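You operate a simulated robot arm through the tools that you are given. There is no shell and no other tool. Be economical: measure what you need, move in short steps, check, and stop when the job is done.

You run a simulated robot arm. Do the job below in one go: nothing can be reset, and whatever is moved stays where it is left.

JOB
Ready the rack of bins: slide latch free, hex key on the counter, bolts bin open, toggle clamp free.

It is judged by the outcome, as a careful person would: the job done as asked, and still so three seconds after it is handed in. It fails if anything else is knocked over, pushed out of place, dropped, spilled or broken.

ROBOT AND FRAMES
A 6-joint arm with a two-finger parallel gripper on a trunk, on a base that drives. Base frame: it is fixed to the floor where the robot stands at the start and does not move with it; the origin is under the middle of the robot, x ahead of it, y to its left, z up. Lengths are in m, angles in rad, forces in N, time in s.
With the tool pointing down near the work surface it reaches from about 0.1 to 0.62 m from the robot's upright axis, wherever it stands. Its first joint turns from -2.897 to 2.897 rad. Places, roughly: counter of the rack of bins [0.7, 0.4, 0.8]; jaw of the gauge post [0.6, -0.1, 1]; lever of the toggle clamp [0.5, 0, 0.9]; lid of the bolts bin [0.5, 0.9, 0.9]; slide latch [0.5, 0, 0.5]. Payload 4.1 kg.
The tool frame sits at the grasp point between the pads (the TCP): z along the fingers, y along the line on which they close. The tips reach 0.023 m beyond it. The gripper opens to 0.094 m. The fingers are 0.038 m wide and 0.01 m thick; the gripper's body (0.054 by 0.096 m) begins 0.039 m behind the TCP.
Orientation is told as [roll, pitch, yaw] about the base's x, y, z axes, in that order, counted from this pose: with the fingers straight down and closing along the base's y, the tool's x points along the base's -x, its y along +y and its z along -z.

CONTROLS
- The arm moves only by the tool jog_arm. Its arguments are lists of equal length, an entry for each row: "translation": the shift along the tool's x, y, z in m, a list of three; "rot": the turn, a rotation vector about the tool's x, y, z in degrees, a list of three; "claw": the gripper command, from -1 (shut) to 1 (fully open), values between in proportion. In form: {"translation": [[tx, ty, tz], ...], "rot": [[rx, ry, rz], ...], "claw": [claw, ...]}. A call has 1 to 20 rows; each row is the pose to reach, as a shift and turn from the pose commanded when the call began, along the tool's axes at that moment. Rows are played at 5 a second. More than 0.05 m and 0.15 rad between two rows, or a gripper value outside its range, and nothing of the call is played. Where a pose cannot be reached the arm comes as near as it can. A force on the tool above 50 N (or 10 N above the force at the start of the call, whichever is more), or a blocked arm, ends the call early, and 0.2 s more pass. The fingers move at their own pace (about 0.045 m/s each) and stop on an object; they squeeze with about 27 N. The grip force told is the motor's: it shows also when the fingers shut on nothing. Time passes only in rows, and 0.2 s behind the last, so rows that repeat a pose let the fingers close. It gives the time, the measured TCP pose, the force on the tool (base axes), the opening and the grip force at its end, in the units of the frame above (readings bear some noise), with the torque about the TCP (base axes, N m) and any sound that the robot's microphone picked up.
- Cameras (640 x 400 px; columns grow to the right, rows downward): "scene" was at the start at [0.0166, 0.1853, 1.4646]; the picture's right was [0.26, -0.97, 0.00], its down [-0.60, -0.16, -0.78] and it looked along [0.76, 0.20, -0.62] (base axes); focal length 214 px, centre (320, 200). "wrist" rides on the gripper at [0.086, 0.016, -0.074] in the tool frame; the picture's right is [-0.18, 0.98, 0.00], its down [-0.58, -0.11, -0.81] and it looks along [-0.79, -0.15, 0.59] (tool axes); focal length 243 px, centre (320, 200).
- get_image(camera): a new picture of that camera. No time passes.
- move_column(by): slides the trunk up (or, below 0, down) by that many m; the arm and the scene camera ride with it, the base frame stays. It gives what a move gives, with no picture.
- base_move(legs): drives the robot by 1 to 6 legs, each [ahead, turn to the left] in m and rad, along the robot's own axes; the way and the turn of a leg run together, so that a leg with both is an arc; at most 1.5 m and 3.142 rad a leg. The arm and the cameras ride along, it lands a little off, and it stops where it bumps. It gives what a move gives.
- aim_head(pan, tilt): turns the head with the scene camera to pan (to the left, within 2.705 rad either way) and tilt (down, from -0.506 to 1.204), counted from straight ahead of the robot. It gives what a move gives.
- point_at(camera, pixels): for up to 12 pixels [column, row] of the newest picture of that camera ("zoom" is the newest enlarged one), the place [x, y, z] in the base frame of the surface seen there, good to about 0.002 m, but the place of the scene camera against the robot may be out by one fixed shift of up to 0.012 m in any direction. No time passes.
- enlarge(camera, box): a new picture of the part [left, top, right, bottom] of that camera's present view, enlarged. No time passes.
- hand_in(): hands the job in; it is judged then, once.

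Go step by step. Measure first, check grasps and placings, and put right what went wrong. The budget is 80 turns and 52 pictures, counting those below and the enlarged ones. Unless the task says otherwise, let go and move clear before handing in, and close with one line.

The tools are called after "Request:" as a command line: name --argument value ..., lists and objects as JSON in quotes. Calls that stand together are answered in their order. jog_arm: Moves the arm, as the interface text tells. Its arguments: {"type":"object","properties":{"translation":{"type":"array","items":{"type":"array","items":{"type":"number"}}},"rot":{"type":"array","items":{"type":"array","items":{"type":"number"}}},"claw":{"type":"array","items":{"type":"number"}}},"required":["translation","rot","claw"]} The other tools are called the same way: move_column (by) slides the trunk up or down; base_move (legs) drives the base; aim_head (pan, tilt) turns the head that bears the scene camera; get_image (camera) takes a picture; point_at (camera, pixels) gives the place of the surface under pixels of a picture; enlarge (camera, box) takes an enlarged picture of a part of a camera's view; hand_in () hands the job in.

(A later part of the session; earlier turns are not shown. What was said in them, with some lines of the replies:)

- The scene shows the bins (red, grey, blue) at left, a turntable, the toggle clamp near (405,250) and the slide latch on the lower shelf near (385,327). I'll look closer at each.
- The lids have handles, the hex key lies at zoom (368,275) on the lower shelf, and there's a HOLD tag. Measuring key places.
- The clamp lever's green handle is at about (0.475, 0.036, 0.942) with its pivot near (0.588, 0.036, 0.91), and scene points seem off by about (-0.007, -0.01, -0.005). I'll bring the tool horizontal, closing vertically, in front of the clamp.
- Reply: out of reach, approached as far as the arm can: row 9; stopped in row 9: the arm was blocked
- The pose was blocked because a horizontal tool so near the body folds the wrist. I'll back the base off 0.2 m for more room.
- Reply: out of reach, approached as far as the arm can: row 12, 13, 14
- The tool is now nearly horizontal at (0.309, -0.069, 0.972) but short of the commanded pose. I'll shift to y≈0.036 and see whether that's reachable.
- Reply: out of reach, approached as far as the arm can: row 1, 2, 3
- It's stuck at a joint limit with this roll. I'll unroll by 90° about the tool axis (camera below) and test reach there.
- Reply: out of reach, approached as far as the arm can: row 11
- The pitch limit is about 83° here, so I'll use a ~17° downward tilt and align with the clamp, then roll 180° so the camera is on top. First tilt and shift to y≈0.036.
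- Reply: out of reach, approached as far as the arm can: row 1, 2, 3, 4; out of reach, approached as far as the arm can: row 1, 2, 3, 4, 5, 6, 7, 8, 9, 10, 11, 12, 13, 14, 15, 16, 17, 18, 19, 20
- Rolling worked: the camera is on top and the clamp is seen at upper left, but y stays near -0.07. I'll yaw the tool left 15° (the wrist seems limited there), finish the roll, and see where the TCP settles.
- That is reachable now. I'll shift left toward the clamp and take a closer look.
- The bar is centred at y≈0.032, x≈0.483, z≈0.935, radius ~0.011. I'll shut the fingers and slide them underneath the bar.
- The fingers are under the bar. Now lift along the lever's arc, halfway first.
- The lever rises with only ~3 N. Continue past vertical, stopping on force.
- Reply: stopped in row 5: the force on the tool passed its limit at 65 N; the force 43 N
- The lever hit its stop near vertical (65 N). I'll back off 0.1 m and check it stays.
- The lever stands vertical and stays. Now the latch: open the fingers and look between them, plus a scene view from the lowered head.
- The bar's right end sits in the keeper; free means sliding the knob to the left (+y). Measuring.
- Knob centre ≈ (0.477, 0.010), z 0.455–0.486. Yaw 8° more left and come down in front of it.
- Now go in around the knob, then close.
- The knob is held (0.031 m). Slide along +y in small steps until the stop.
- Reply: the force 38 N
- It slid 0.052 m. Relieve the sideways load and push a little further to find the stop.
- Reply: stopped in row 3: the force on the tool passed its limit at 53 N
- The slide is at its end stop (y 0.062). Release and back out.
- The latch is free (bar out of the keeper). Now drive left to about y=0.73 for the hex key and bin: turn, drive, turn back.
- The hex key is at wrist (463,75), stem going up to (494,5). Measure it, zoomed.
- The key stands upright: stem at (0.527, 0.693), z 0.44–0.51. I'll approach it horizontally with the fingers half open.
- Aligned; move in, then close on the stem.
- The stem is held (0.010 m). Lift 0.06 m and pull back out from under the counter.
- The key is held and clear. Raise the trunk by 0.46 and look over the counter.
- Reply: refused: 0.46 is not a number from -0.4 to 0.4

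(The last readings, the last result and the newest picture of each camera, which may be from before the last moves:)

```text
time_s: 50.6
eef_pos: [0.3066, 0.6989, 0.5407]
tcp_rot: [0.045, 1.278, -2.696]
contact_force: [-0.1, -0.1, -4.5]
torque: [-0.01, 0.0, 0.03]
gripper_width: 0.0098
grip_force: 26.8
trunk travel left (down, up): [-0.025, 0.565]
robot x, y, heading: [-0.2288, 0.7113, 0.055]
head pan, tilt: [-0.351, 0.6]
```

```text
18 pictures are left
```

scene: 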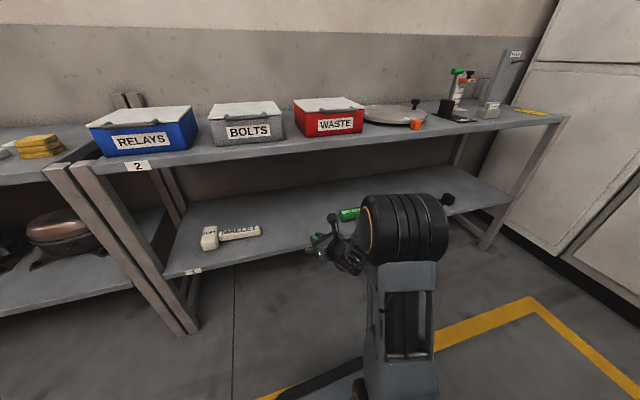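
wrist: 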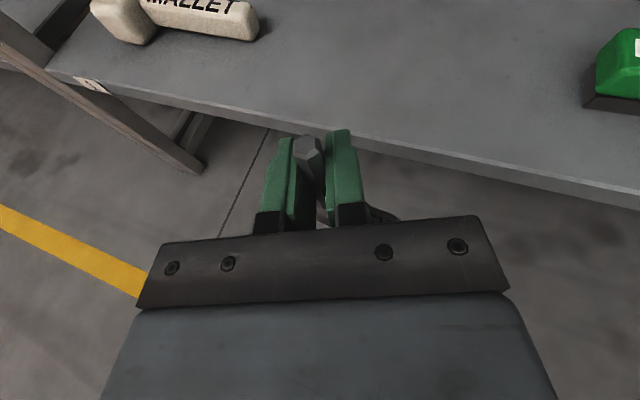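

The trunk move limit is 0.4; I'll raise it in two moves. Meanwhile measure free counter spots near (350,145)–(370,130).

Request:
point_at --camera "scene" --pixels '[[350, 142], [372, 130], [362, 131], [385, 124], [305, 138], [330, 142], [430, 125], [300, 152], [243, 140], [200, 148], [183, 150], [367, 139]]'

Request:
move_column --by 0.4

Request:
move_column --by 0.08

Request:
get_image --camera "scene"

```text
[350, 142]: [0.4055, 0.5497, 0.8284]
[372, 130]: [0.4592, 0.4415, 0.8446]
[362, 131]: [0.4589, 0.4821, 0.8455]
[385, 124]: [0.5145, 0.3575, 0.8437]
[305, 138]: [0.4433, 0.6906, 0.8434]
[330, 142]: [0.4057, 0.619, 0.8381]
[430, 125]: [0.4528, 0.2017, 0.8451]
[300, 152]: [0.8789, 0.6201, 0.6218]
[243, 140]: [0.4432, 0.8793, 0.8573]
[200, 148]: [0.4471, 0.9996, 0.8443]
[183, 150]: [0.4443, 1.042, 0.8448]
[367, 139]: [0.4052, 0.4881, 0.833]
```

```text
time_s: 54.4
eef_pos: [0.308, 0.6997, 0.9404]
tcp_rot: [0.045, 1.277, -2.698]
contact_force: [-0.3, 0.2, -3.5]
torque: [0.0, 0.03, -0.02]
gripper_width: 0.0096
grip_force: 26.9
trunk travel left (down, up): [-0.425, 0.165]
robot x, y, heading: [-0.2318, 0.7116, 0.052]
head pan, tilt: [-0.351, 0.6]
```

```text
time_s: 55.6
eef_pos: [0.3054, 0.6989, 1.0203]
tcp_rot: [0.045, 1.275, -2.696]
contact_force: [-0.3, -0.4, -4.2]
torque: [0.01, 0.02, 0.02]
gripper_width: 0.0096
grip_force: 27.1
trunk travel left (down, up): [-0.505, 0.085]
robot x, y, heading: [-0.2253, 0.7096, 0.056]
head pan, tilt: [-0.351, 0.6]
```

```text
17 pictures are left
```

scene: 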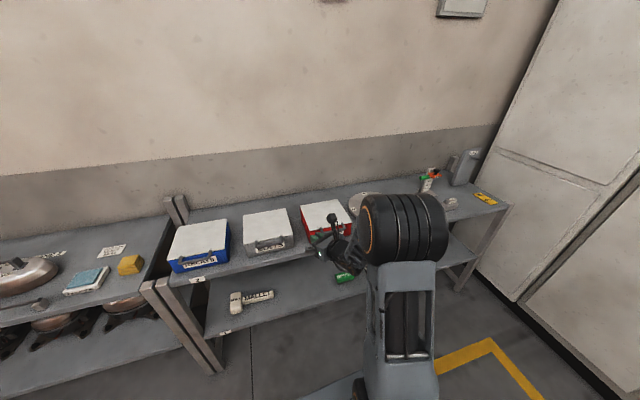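

The free counter spot lies around (0.455, 0.43), between the WASTE bin (side y≈0.49) and the turntable. Swing the key high toward it and look with the wrist camera.

Request:
jog_arm --translation '[[-0.0014, 0.0396, -0.0046], [-0.0027, 0.0791, -0.0091], [-0.0041, 0.1187, -0.0137], [-0.0055, 0.1583, -0.0183], [-0.0069, 0.1979, -0.0229], [-0.0082, 0.2374, -0.0274], [-0.0096, 0.277, -0.032]]' --rot '[[-2.73, 0, 0.83], [-5.46, 0, 1.66], [-8.2, 0, 2.5], [-10.9, 0, 3.3], [-13.6, 0, 4.1], [-16.4, 0, 5], [-19.1, -0.3, 5.8]]' --claw '[-1, -1, -1, -1, -1, -1, -1]'

Request:
get_image --camera "wrist"

```text
time_s: 57.2
eef_pos: [0.3852, 0.4321, 1.0274]
tcp_rot: [0.043, 1.275, -3.049]
contact_force: [-0.7, -0.4, -3.2]
torque: [-0.02, -0.01, 0.04]
gripper_width: 0.0098
grip_force: 27.0
trunk travel left (down, up): [-0.505, 0.085]
robot x, y, heading: [-0.2254, 0.7096, 0.054]
head pan, tilt: [-0.351, 0.6]
```

```text
16 pictures are left
```

wrist: 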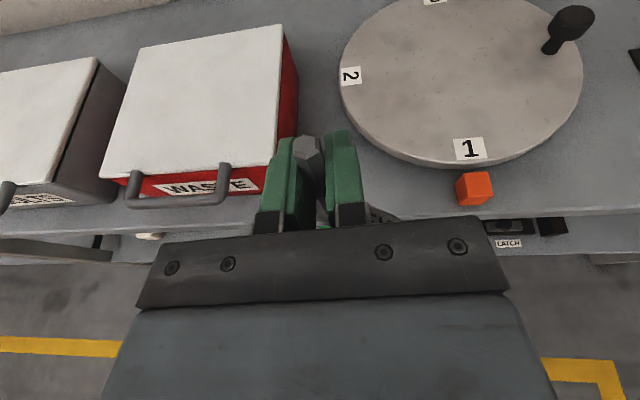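

Request:
point_at --camera "wrist" --pixels '[[340, 80], [355, 130], [400, 162], [300, 100], [268, 190], [375, 185], [410, 200], [228, 175], [456, 195], [300, 60], [235, 205], [330, 100]]'

```text
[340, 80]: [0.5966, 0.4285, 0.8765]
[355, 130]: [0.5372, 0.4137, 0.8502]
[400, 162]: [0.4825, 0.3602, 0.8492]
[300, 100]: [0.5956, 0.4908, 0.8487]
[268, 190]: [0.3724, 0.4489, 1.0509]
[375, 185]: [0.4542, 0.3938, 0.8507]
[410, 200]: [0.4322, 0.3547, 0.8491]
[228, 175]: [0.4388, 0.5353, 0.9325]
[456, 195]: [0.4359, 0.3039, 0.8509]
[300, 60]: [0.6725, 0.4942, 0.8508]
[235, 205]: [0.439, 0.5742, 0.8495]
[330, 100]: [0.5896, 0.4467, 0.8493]
```

The spot (0.475, 0.43) is clear: bin side y≈0.50, turntable edge y≈0.36 there. Move over it and lower.

Request:
jog_arm --translation '[[0, 0.003, 0.047], [0, 0.006, 0.094], [-0.036, 0.0055, 0.105], [-0.0714, 0.005, 0.1157], [-0.08, 0.005, 0.1183]]' --rot '[[0, 0, 0], [0, 0, 0], [0, 0, 0], [0, 0, 0], [0, 0, 0]]' --claw '[-1, -1, -1, -1, -1]'

Request:
get_image --camera "wrist"

Request:
get_image --camera "scene"

```text
time_s: 58.4
eef_pos: [0.476, 0.4295, 0.9151]
tcp_rot: [0.043, 1.279, -3.047]
contact_force: [-0.1, -0.2, -3.5]
torque: [0.02, 0.04, 0.02]
gripper_width: 0.0098
grip_force: 27.1
trunk travel left (down, up): [-0.505, 0.085]
robot x, y, heading: [-0.2258, 0.7072, 0.055]
head pan, tilt: [-0.351, 0.6]
```

```text
15 pictures are left
```

wrist: 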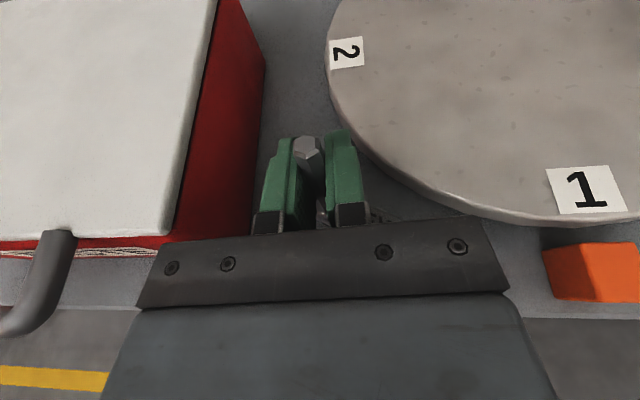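

```text
14 pictures are left
```

scene: 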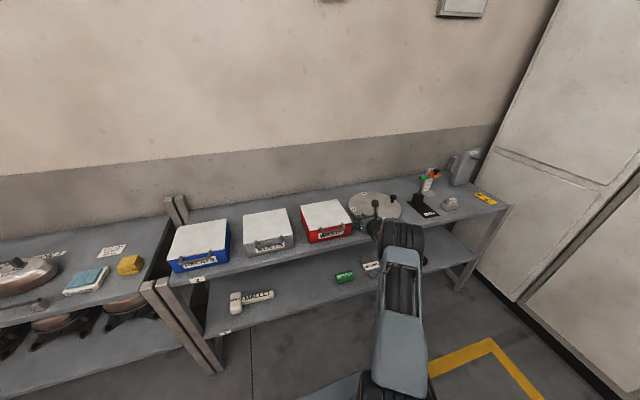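

No contact yet (only the key's weight). Lower in 2 mm steps.

Request:
jog_arm --translation '[[-0.0015, 0, 0.0005], [-0.0029, 0, 0.0009]]' --rot '[[0, 0, 0], [0, 0, 0]]' --claw '[-1, -1]'

```text
time_s: 59.0
eef_pos: [0.4752, 0.4288, 0.9124]
tcp_rot: [0.042, 1.28, -3.046]
contact_force: [0.0, 0.7, 1.4]
torque: [0.28, -0.07, 0.01]
gripper_width: 0.0097
grip_force: 27.9
trunk travel left (down, up): [-0.505, 0.085]
robot x, y, heading: [-0.2273, 0.7091, 0.055]
head pan, tilt: [-0.351, 0.6]
```

Contact made. Lower 1 mm more, then open gently.

Request:
jog_arm --translation '[[-0.001, 0, 0.0003], [-0.001, 0, 0.0003], [-0.001, 0, 0.0003], [-0.001, 0, 0.0003], [-0.001, 0, 0.0003], [-0.001, 0, 0.0003]]' --rot '[[0, 0, 0], [0, 0, 0], [0, 0, 0], [0, 0, 0], [0, 0, 0], [0, 0, 0]]' --claw '[-1, -0.75, -0.6, -0.4, -0.3, -0.3]'

Request:
get_image --camera "wrist"

```text
time_s: 60.4
eef_pos: [0.4739, 0.4283, 0.9093]
tcp_rot: [0.045, 1.277, -3.047]
contact_force: [-0.2, 0.0, 0.3]
torque: [0.0, 0.0, 0.0]
gripper_width: 0.0331
grip_force: 0.1
trunk travel left (down, up): [-0.505, 0.085]
robot x, y, heading: [-0.2258, 0.7098, 0.052]
head pan, tilt: [-0.351, 0.6]
```

```text
13 pictures are left
```

wrist: 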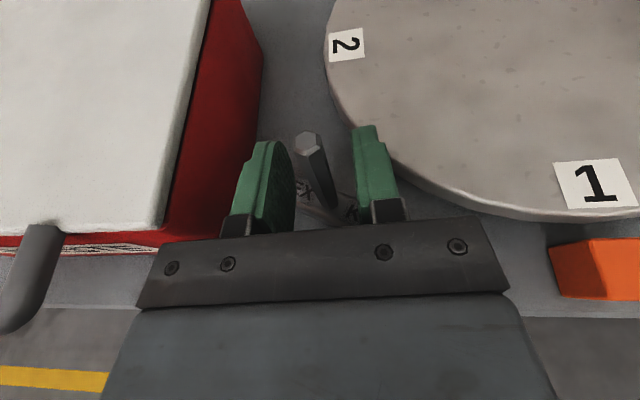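

The key stands freely on the counter. Back out, rise, and swing in front of the robot.

Request:
jog_arm --translation '[[0, 0, -0.04], [0, 0, -0.08], [0, 0, -0.12], [0, 0, -0.15], [0.04, 0, -0.165], [0.08, 0, -0.17], [0.1, -0.04, -0.172], [0.104, -0.08, -0.172], [0.104, -0.12, -0.172], [0.104, -0.16, -0.172], [0.104, -0.2, -0.172], [0.104, -0.235, -0.172]]' --rot '[[0, 0, 0], [0, 0, 0], [0, 0, 0], [0, 0, 0], [0, 0, 0], [0, 0, 0], [0, 0, 0], [0, 0, 0], [0, 0, 0], [0, 0, 0], [0, 0, 0], [0, 0, 0]]' --claw '[-0.3, -0.3, -0.3, -0.3, -0.3, -0.3, -0.3, -0.3, -1, -1, -1, -1]'

Request:
base_move --legs '[[-0.1, 0], [0, 1.517], [0.25, 0], [0, -1.571], [0.2, 0]]'

Request:
get_image --camera "wrist"

```text
time_s: 63.0
eef_pos: [0.3282, 0.6564, 1.0546]
tcp_rot: [0.043, 1.279, -3.046]
contact_force: [-0.2, -0.8, -1.2]
torque: [0.02, -0.04, 0.01]
gripper_width: 0.0
grip_force: 26.5
trunk travel left (down, up): [-0.505, 0.085]
robot x, y, heading: [-0.2336, 0.7132, 0.051]
head pan, tilt: [-0.351, 0.6]
```

```text
time_s: 74.1
eef_pos: [0.4354, 0.9037, 1.0557]
tcp_rot: [0.044, 1.279, -3.056]
contact_force: [0.1, -0.3, 1.1]
torque: [0.01, 0.02, 0.01]
gripper_width: 0.0
grip_force: 26.9
trunk travel left (down, up): [-0.505, 0.085]
robot x, y, heading: [-0.124, 0.9618, 0.044]
head pan, tilt: [-0.351, 0.6]
```

```text
12 pictures are left
```

wrist: 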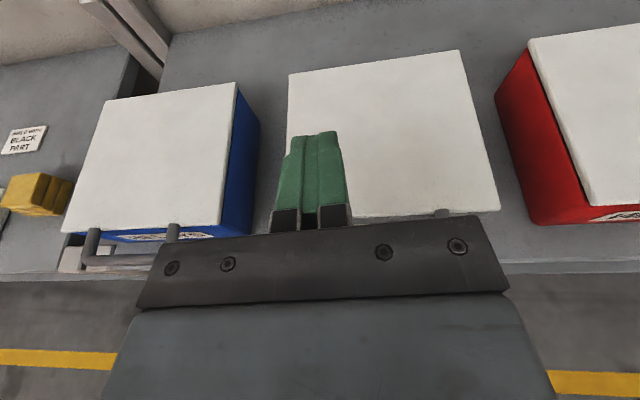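

The bin is in view but the handle is hidden by the gripper; I'll use the scene camera.

Request:
aim_head --pan -0.15 --tilt 0.75

Request:
get_image --camera "scene"

```text
time_s: 74.8
eef_pos: [0.4347, 0.9032, 1.056]
tcp_rot: [0.043, 1.278, -3.057]
contact_force: [-0.1, 0.3, 0.4]
torque: [0.03, 0.0, 0.0]
gripper_width: 0.0002
grip_force: 26.9
trunk travel left (down, up): [-0.505, 0.085]
robot x, y, heading: [-0.1191, 0.9614, 0.047]
head pan, tilt: [-0.15, 0.75]
```

```text
11 pictures are left
```

scene: 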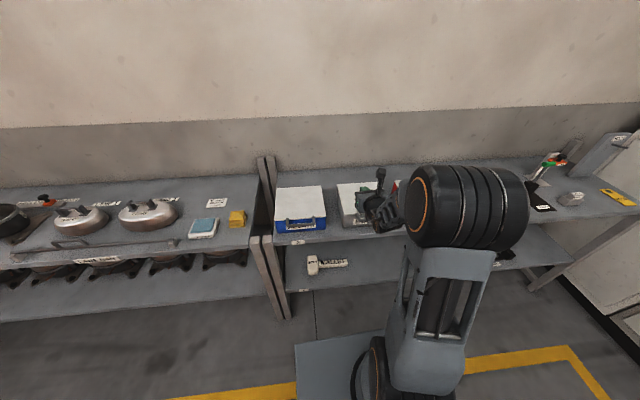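

Occluded. Pull the arm back 0.1 m for a wrist view.

Request:
jog_arm --translation '[[0.001, 0.008, -0.048], [0.0025, 0.016, -0.096], [0.0025, 0.016, -0.12]]' --rot '[[0, 0, 0], [0, 0, 0], [0, 0, 0]]' --claw '[-1, -1, -1]'

Request:
get_image --camera "wrist"

```text
time_s: 75.7
eef_pos: [0.3347, 0.876, 1.0927]
tcp_rot: [0.041, 1.277, -3.057]
contact_force: [-0.3, 0.0, -0.3]
torque: [-0.03, -0.05, -0.01]
gripper_width: 0.0001
grip_force: 26.7
out of reach, approached as far as the arm can: row 3
trunk travel left (down, up): [-0.505, 0.085]
robot x, y, heading: [-0.1222, 0.9607, 0.043]
head pan, tilt: [-0.15, 0.75]
```

```text
10 pictures are left
```

wrist: 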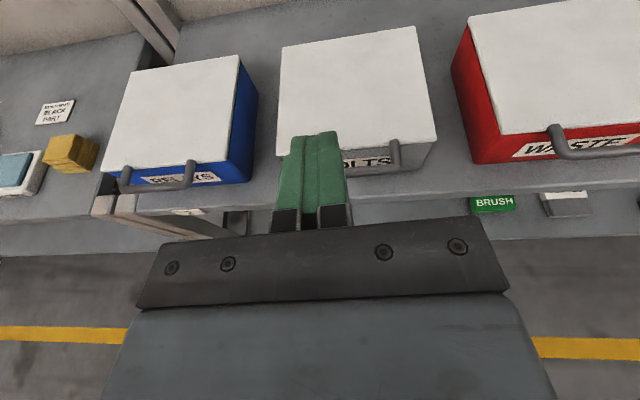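

Request:
point_at --camera "wrist" --pixels '[[395, 145], [394, 155], [380, 171], [395, 165], [279, 155], [436, 138], [283, 50], [414, 30], [400, 180], [160, 184], [190, 170], [370, 174]]'

Request:
enlarge --camera "wrist" --box '[340, 110, 460, 200]'

```text
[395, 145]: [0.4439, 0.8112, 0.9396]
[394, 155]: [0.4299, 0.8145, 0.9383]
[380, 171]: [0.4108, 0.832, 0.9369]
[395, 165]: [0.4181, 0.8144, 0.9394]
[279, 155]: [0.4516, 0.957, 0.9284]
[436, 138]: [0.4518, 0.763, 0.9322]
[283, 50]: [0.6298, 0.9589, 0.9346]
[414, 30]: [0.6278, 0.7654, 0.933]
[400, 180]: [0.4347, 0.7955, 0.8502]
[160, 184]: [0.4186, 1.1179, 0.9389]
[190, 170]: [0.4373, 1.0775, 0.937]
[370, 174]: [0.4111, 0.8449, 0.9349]
```

```text
4.44 times, centred on (400, 155) of wrist
```

zoom: 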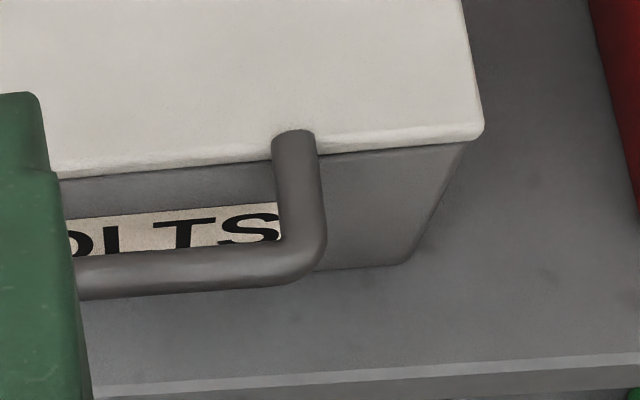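

The handle bar is at x≈0.413, z≈0.934, y 0.811–0.911; the lid's rear hinge is at x≈0.63. Go down in front and slip the closed fingers under the bar's middle (y 0.861).

Request:
jog_arm --translation '[[-0.0304, 0.0052, 0.0142], [-0.0609, 0.0105, 0.0285], [-0.0913, 0.0157, 0.0427], [-0.1354, 0.0158, 0.0577], [-0.1795, 0.0158, 0.0727], [-0.1728, 0.017, 0.0947], [-0.1661, 0.018, 0.1167]]' --rot '[[0, 0, 0], [0, 0, 0], [0, 0, 0], [0, 0, 0], [0, 0, 0], [0, 0, 0], [0, 0, 0]]' --claw '[-1, -1, -1, -1, -1, -1, -1]'

Request:
get_image --camera "wrist"

```text
time_s: 77.2
eef_pos: [0.3965, 0.8608, 0.9045]
tcp_rot: [0.043, 1.277, -3.056]
contact_force: [-0.1, -0.3, 0.1]
torque: [-0.02, -0.01, -0.01]
gripper_width: 0.0001
grip_force: 27.1
trunk travel left (down, up): [-0.505, 0.085]
robot x, y, heading: [-0.1197, 0.9605, 0.043]
head pan, tilt: [-0.15, 0.75]
```

```text
8 pictures are left
```

wrist: 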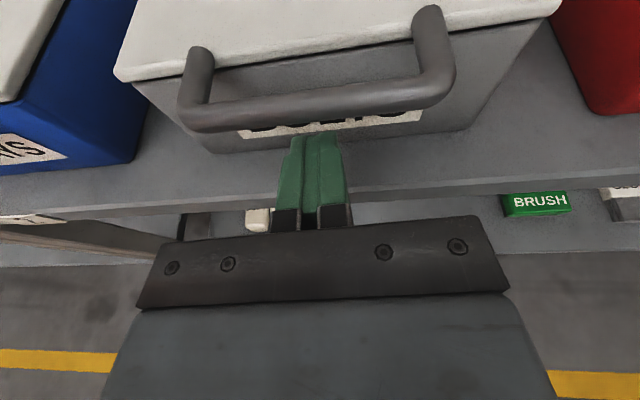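

The tip is just below the bar. Raise along the lid's arc to about 45°.

Request:
jog_arm --translation '[[0.0083, 0.0003, 0.0051], [0.026, 0.0005, 0.0022], [0.044, 0.0006, -0.0006], [0.0622, 0.0007, -0.0035], [0.0808, 0.001, -0.0017], [0.0995, 0.0013, 0.0001], [0.1182, 0.0017, 0.0019], [0.1358, 0.0022, 0.0079], [0.1534, 0.0027, 0.0138], [0.1709, 0.0032, 0.0198]]' --rot '[[0, 0, 0], [0, 0, 0], [0, 0, 0], [0, 0, 0], [0, 0, 0], [0, 0, 0], [0, 0, 0], [0, 0, 0], [0, 0, 0], [0, 0, 0]]' --claw '[-1, -1, -1, -1, -1, -1, -1, -1, -1, -1]'

Request:
get_image --camera "wrist"

```text
time_s: 79.5
eef_pos: [0.4666, 0.8635, 1.0596]
tcp_rot: [0.041, 1.279, -3.058]
contact_force: [0.2, -1.2, -3.3]
torque: [0.07, 0.03, 0.03]
gripper_width: 0.0001
grip_force: 27.2
trunk travel left (down, up): [-0.505, 0.085]
robot x, y, heading: [-0.1186, 0.9611, 0.047]
head pan, tilt: [-0.15, 0.75]
```

```text
7 pictures are left
```

wrist: 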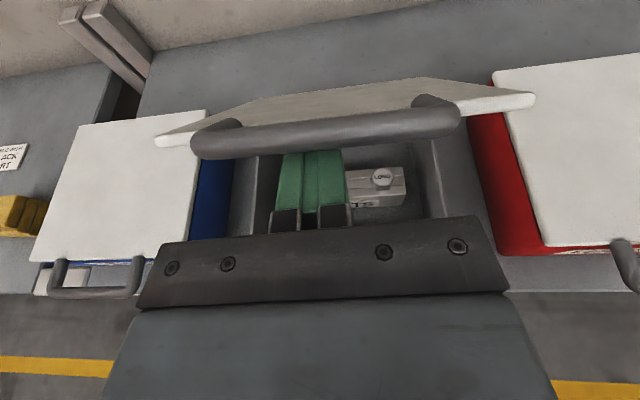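

The lid is lifting cleanly at 3 N (bin contents visible). Continue up and over toward its stop.

Request:
jog_arm --translation '[[0.0162, 0.0007, 0.0089], [0.0324, 0.0014, 0.0178], [0.0486, 0.002, 0.0267], [0.0655, 0.0028, 0.0394], [0.0824, 0.0035, 0.0521], [0.0962, 0.0043, 0.0672], [0.11, 0.005, 0.0822], [0.1162, 0.006, 0.102], [0.1224, 0.007, 0.1219]]' --rot '[[0, 0, 0], [0, 0, 0], [0, 0, 0], [0, 0, 0], [0, 0, 0], [0, 0, 0], [0, 0, 0], [0, 0, 0], [0, 0, 0]]' --claw '[-1, -1, -1, -1, -1, -1, -1, -1, -1]'

Request:
get_image --camera "wrist"

```text
time_s: 81.5
eef_pos: [0.6186, 0.8619, 1.1436]
tcp_rot: [0.042, 1.276, -3.059]
contact_force: [0.1, 0.3, 0.2]
torque: [-0.01, 0.01, 0.04]
gripper_width: 0.0
grip_force: 27.4
trunk travel left (down, up): [-0.505, 0.085]
robot x, y, heading: [-0.1227, 0.9627, 0.044]
head pan, tilt: [-0.15, 0.75]
```

```text
6 pictures are left
```

wrist: 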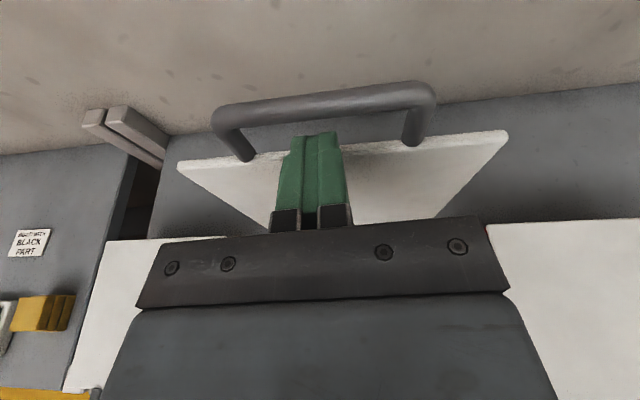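

The lid has passed vertical and rests at its stop with no load on the tool. Back out and check it stays.

Request:
jog_arm --translation '[[-0.005, 0, -0.045], [-0.01, 0, -0.09], [-0.01, 0, -0.135], [-0.01, 0, -0.18], [0, 0, -0.22]]' --rot '[[0, 0, 0], [0, 0, 0], [0, 0, 0], [0, 0, 0], [0, 0, 0]]' --claw '[-1, -1, -1, -1, -1]'

Request:
get_image --camera "wrist"

Request:
aim_head --pan -0.55 --tilt 0.6

Request:
get_image --camera "scene"

```text
time_s: 82.7
eef_pos: [0.4053, 0.8573, 1.2105]
tcp_rot: [0.044, 1.275, -3.055]
contact_force: [0.2, 0.0, 0.4]
torque: [-0.01, 0.02, -0.01]
gripper_width: 0.0
grip_force: 27.3
trunk travel left (down, up): [-0.505, 0.085]
robot x, y, heading: [-0.1216, 0.9608, 0.046]
head pan, tilt: [-0.15, 0.75]
```

```text
5 pictures are left
```

wrist: 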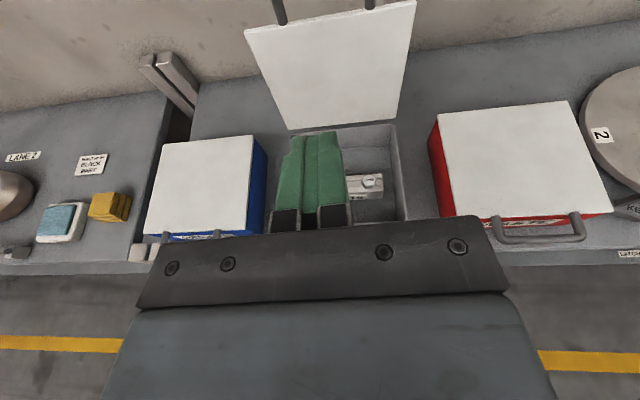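

```text
time_s: 83.5
eef_pos: [0.4054, 0.856, 1.2089]
tcp_rot: [0.045, 1.276, -3.056]
contact_force: [-0.8, 0.2, 0.0]
torque: [0.0, 0.0, 0.01]
gripper_width: 0.0
grip_force: 27.0
trunk travel left (down, up): [-0.505, 0.085]
robot x, y, heading: [-0.1223, 0.9594, 0.046]
head pan, tilt: [-0.55, 0.6]
```

```text
4 pictures are left
```

scene: 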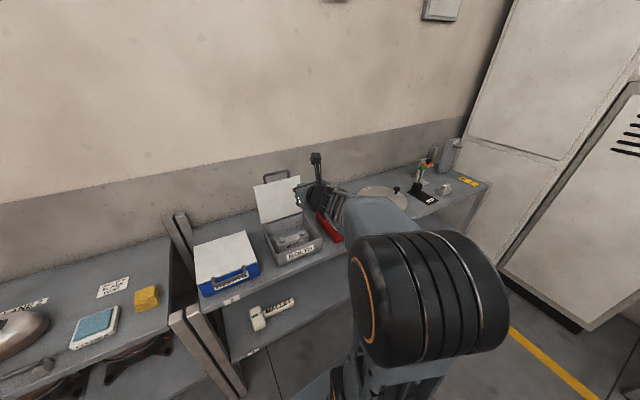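

The bolts lid stays open and the clamp stays upright. A last look at the hex key at the wrist picture's right edge.

Request:
enlarge --camera "wrist" --box '[540, 160, 640, 260]'

Request:
enlarge --camera "scene" --box '[360, 140, 500, 230]'

```text
4.00 times, centred on (590, 210) of wrist
```

zoom: 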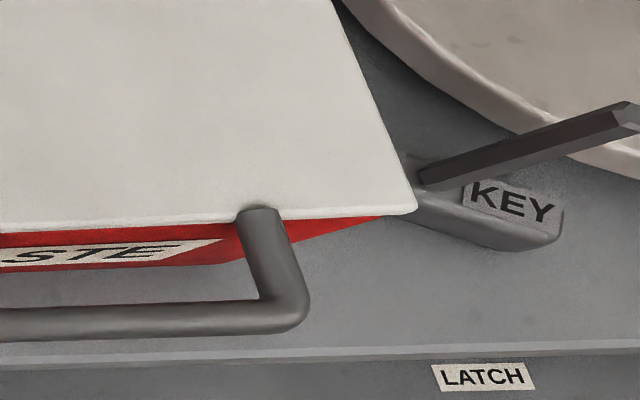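

```text
4.44 times, centred on (430, 185) of scene
```

zoom: 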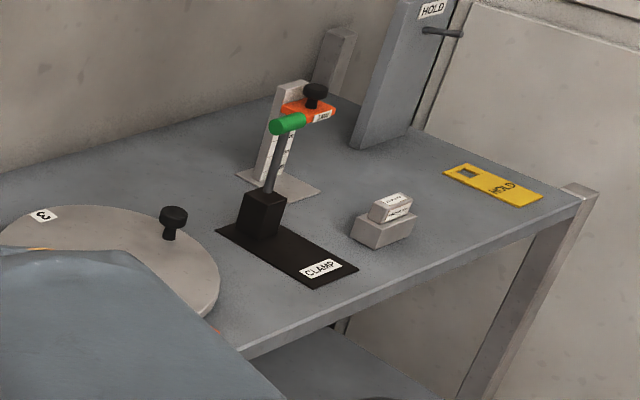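

The hex key stands on the counter, the clamp lever is up, the bolts bin is open, and the latch was left slid clear of its keeper. The arm is clear, so I'm handing in.

Request:
hand_in

```text
The job is handed in.
```

The rack is ready: slide latch free, hex key standing on the counter between the WASTE bin and the turntable, bolts bin open, and toggle clamp free.
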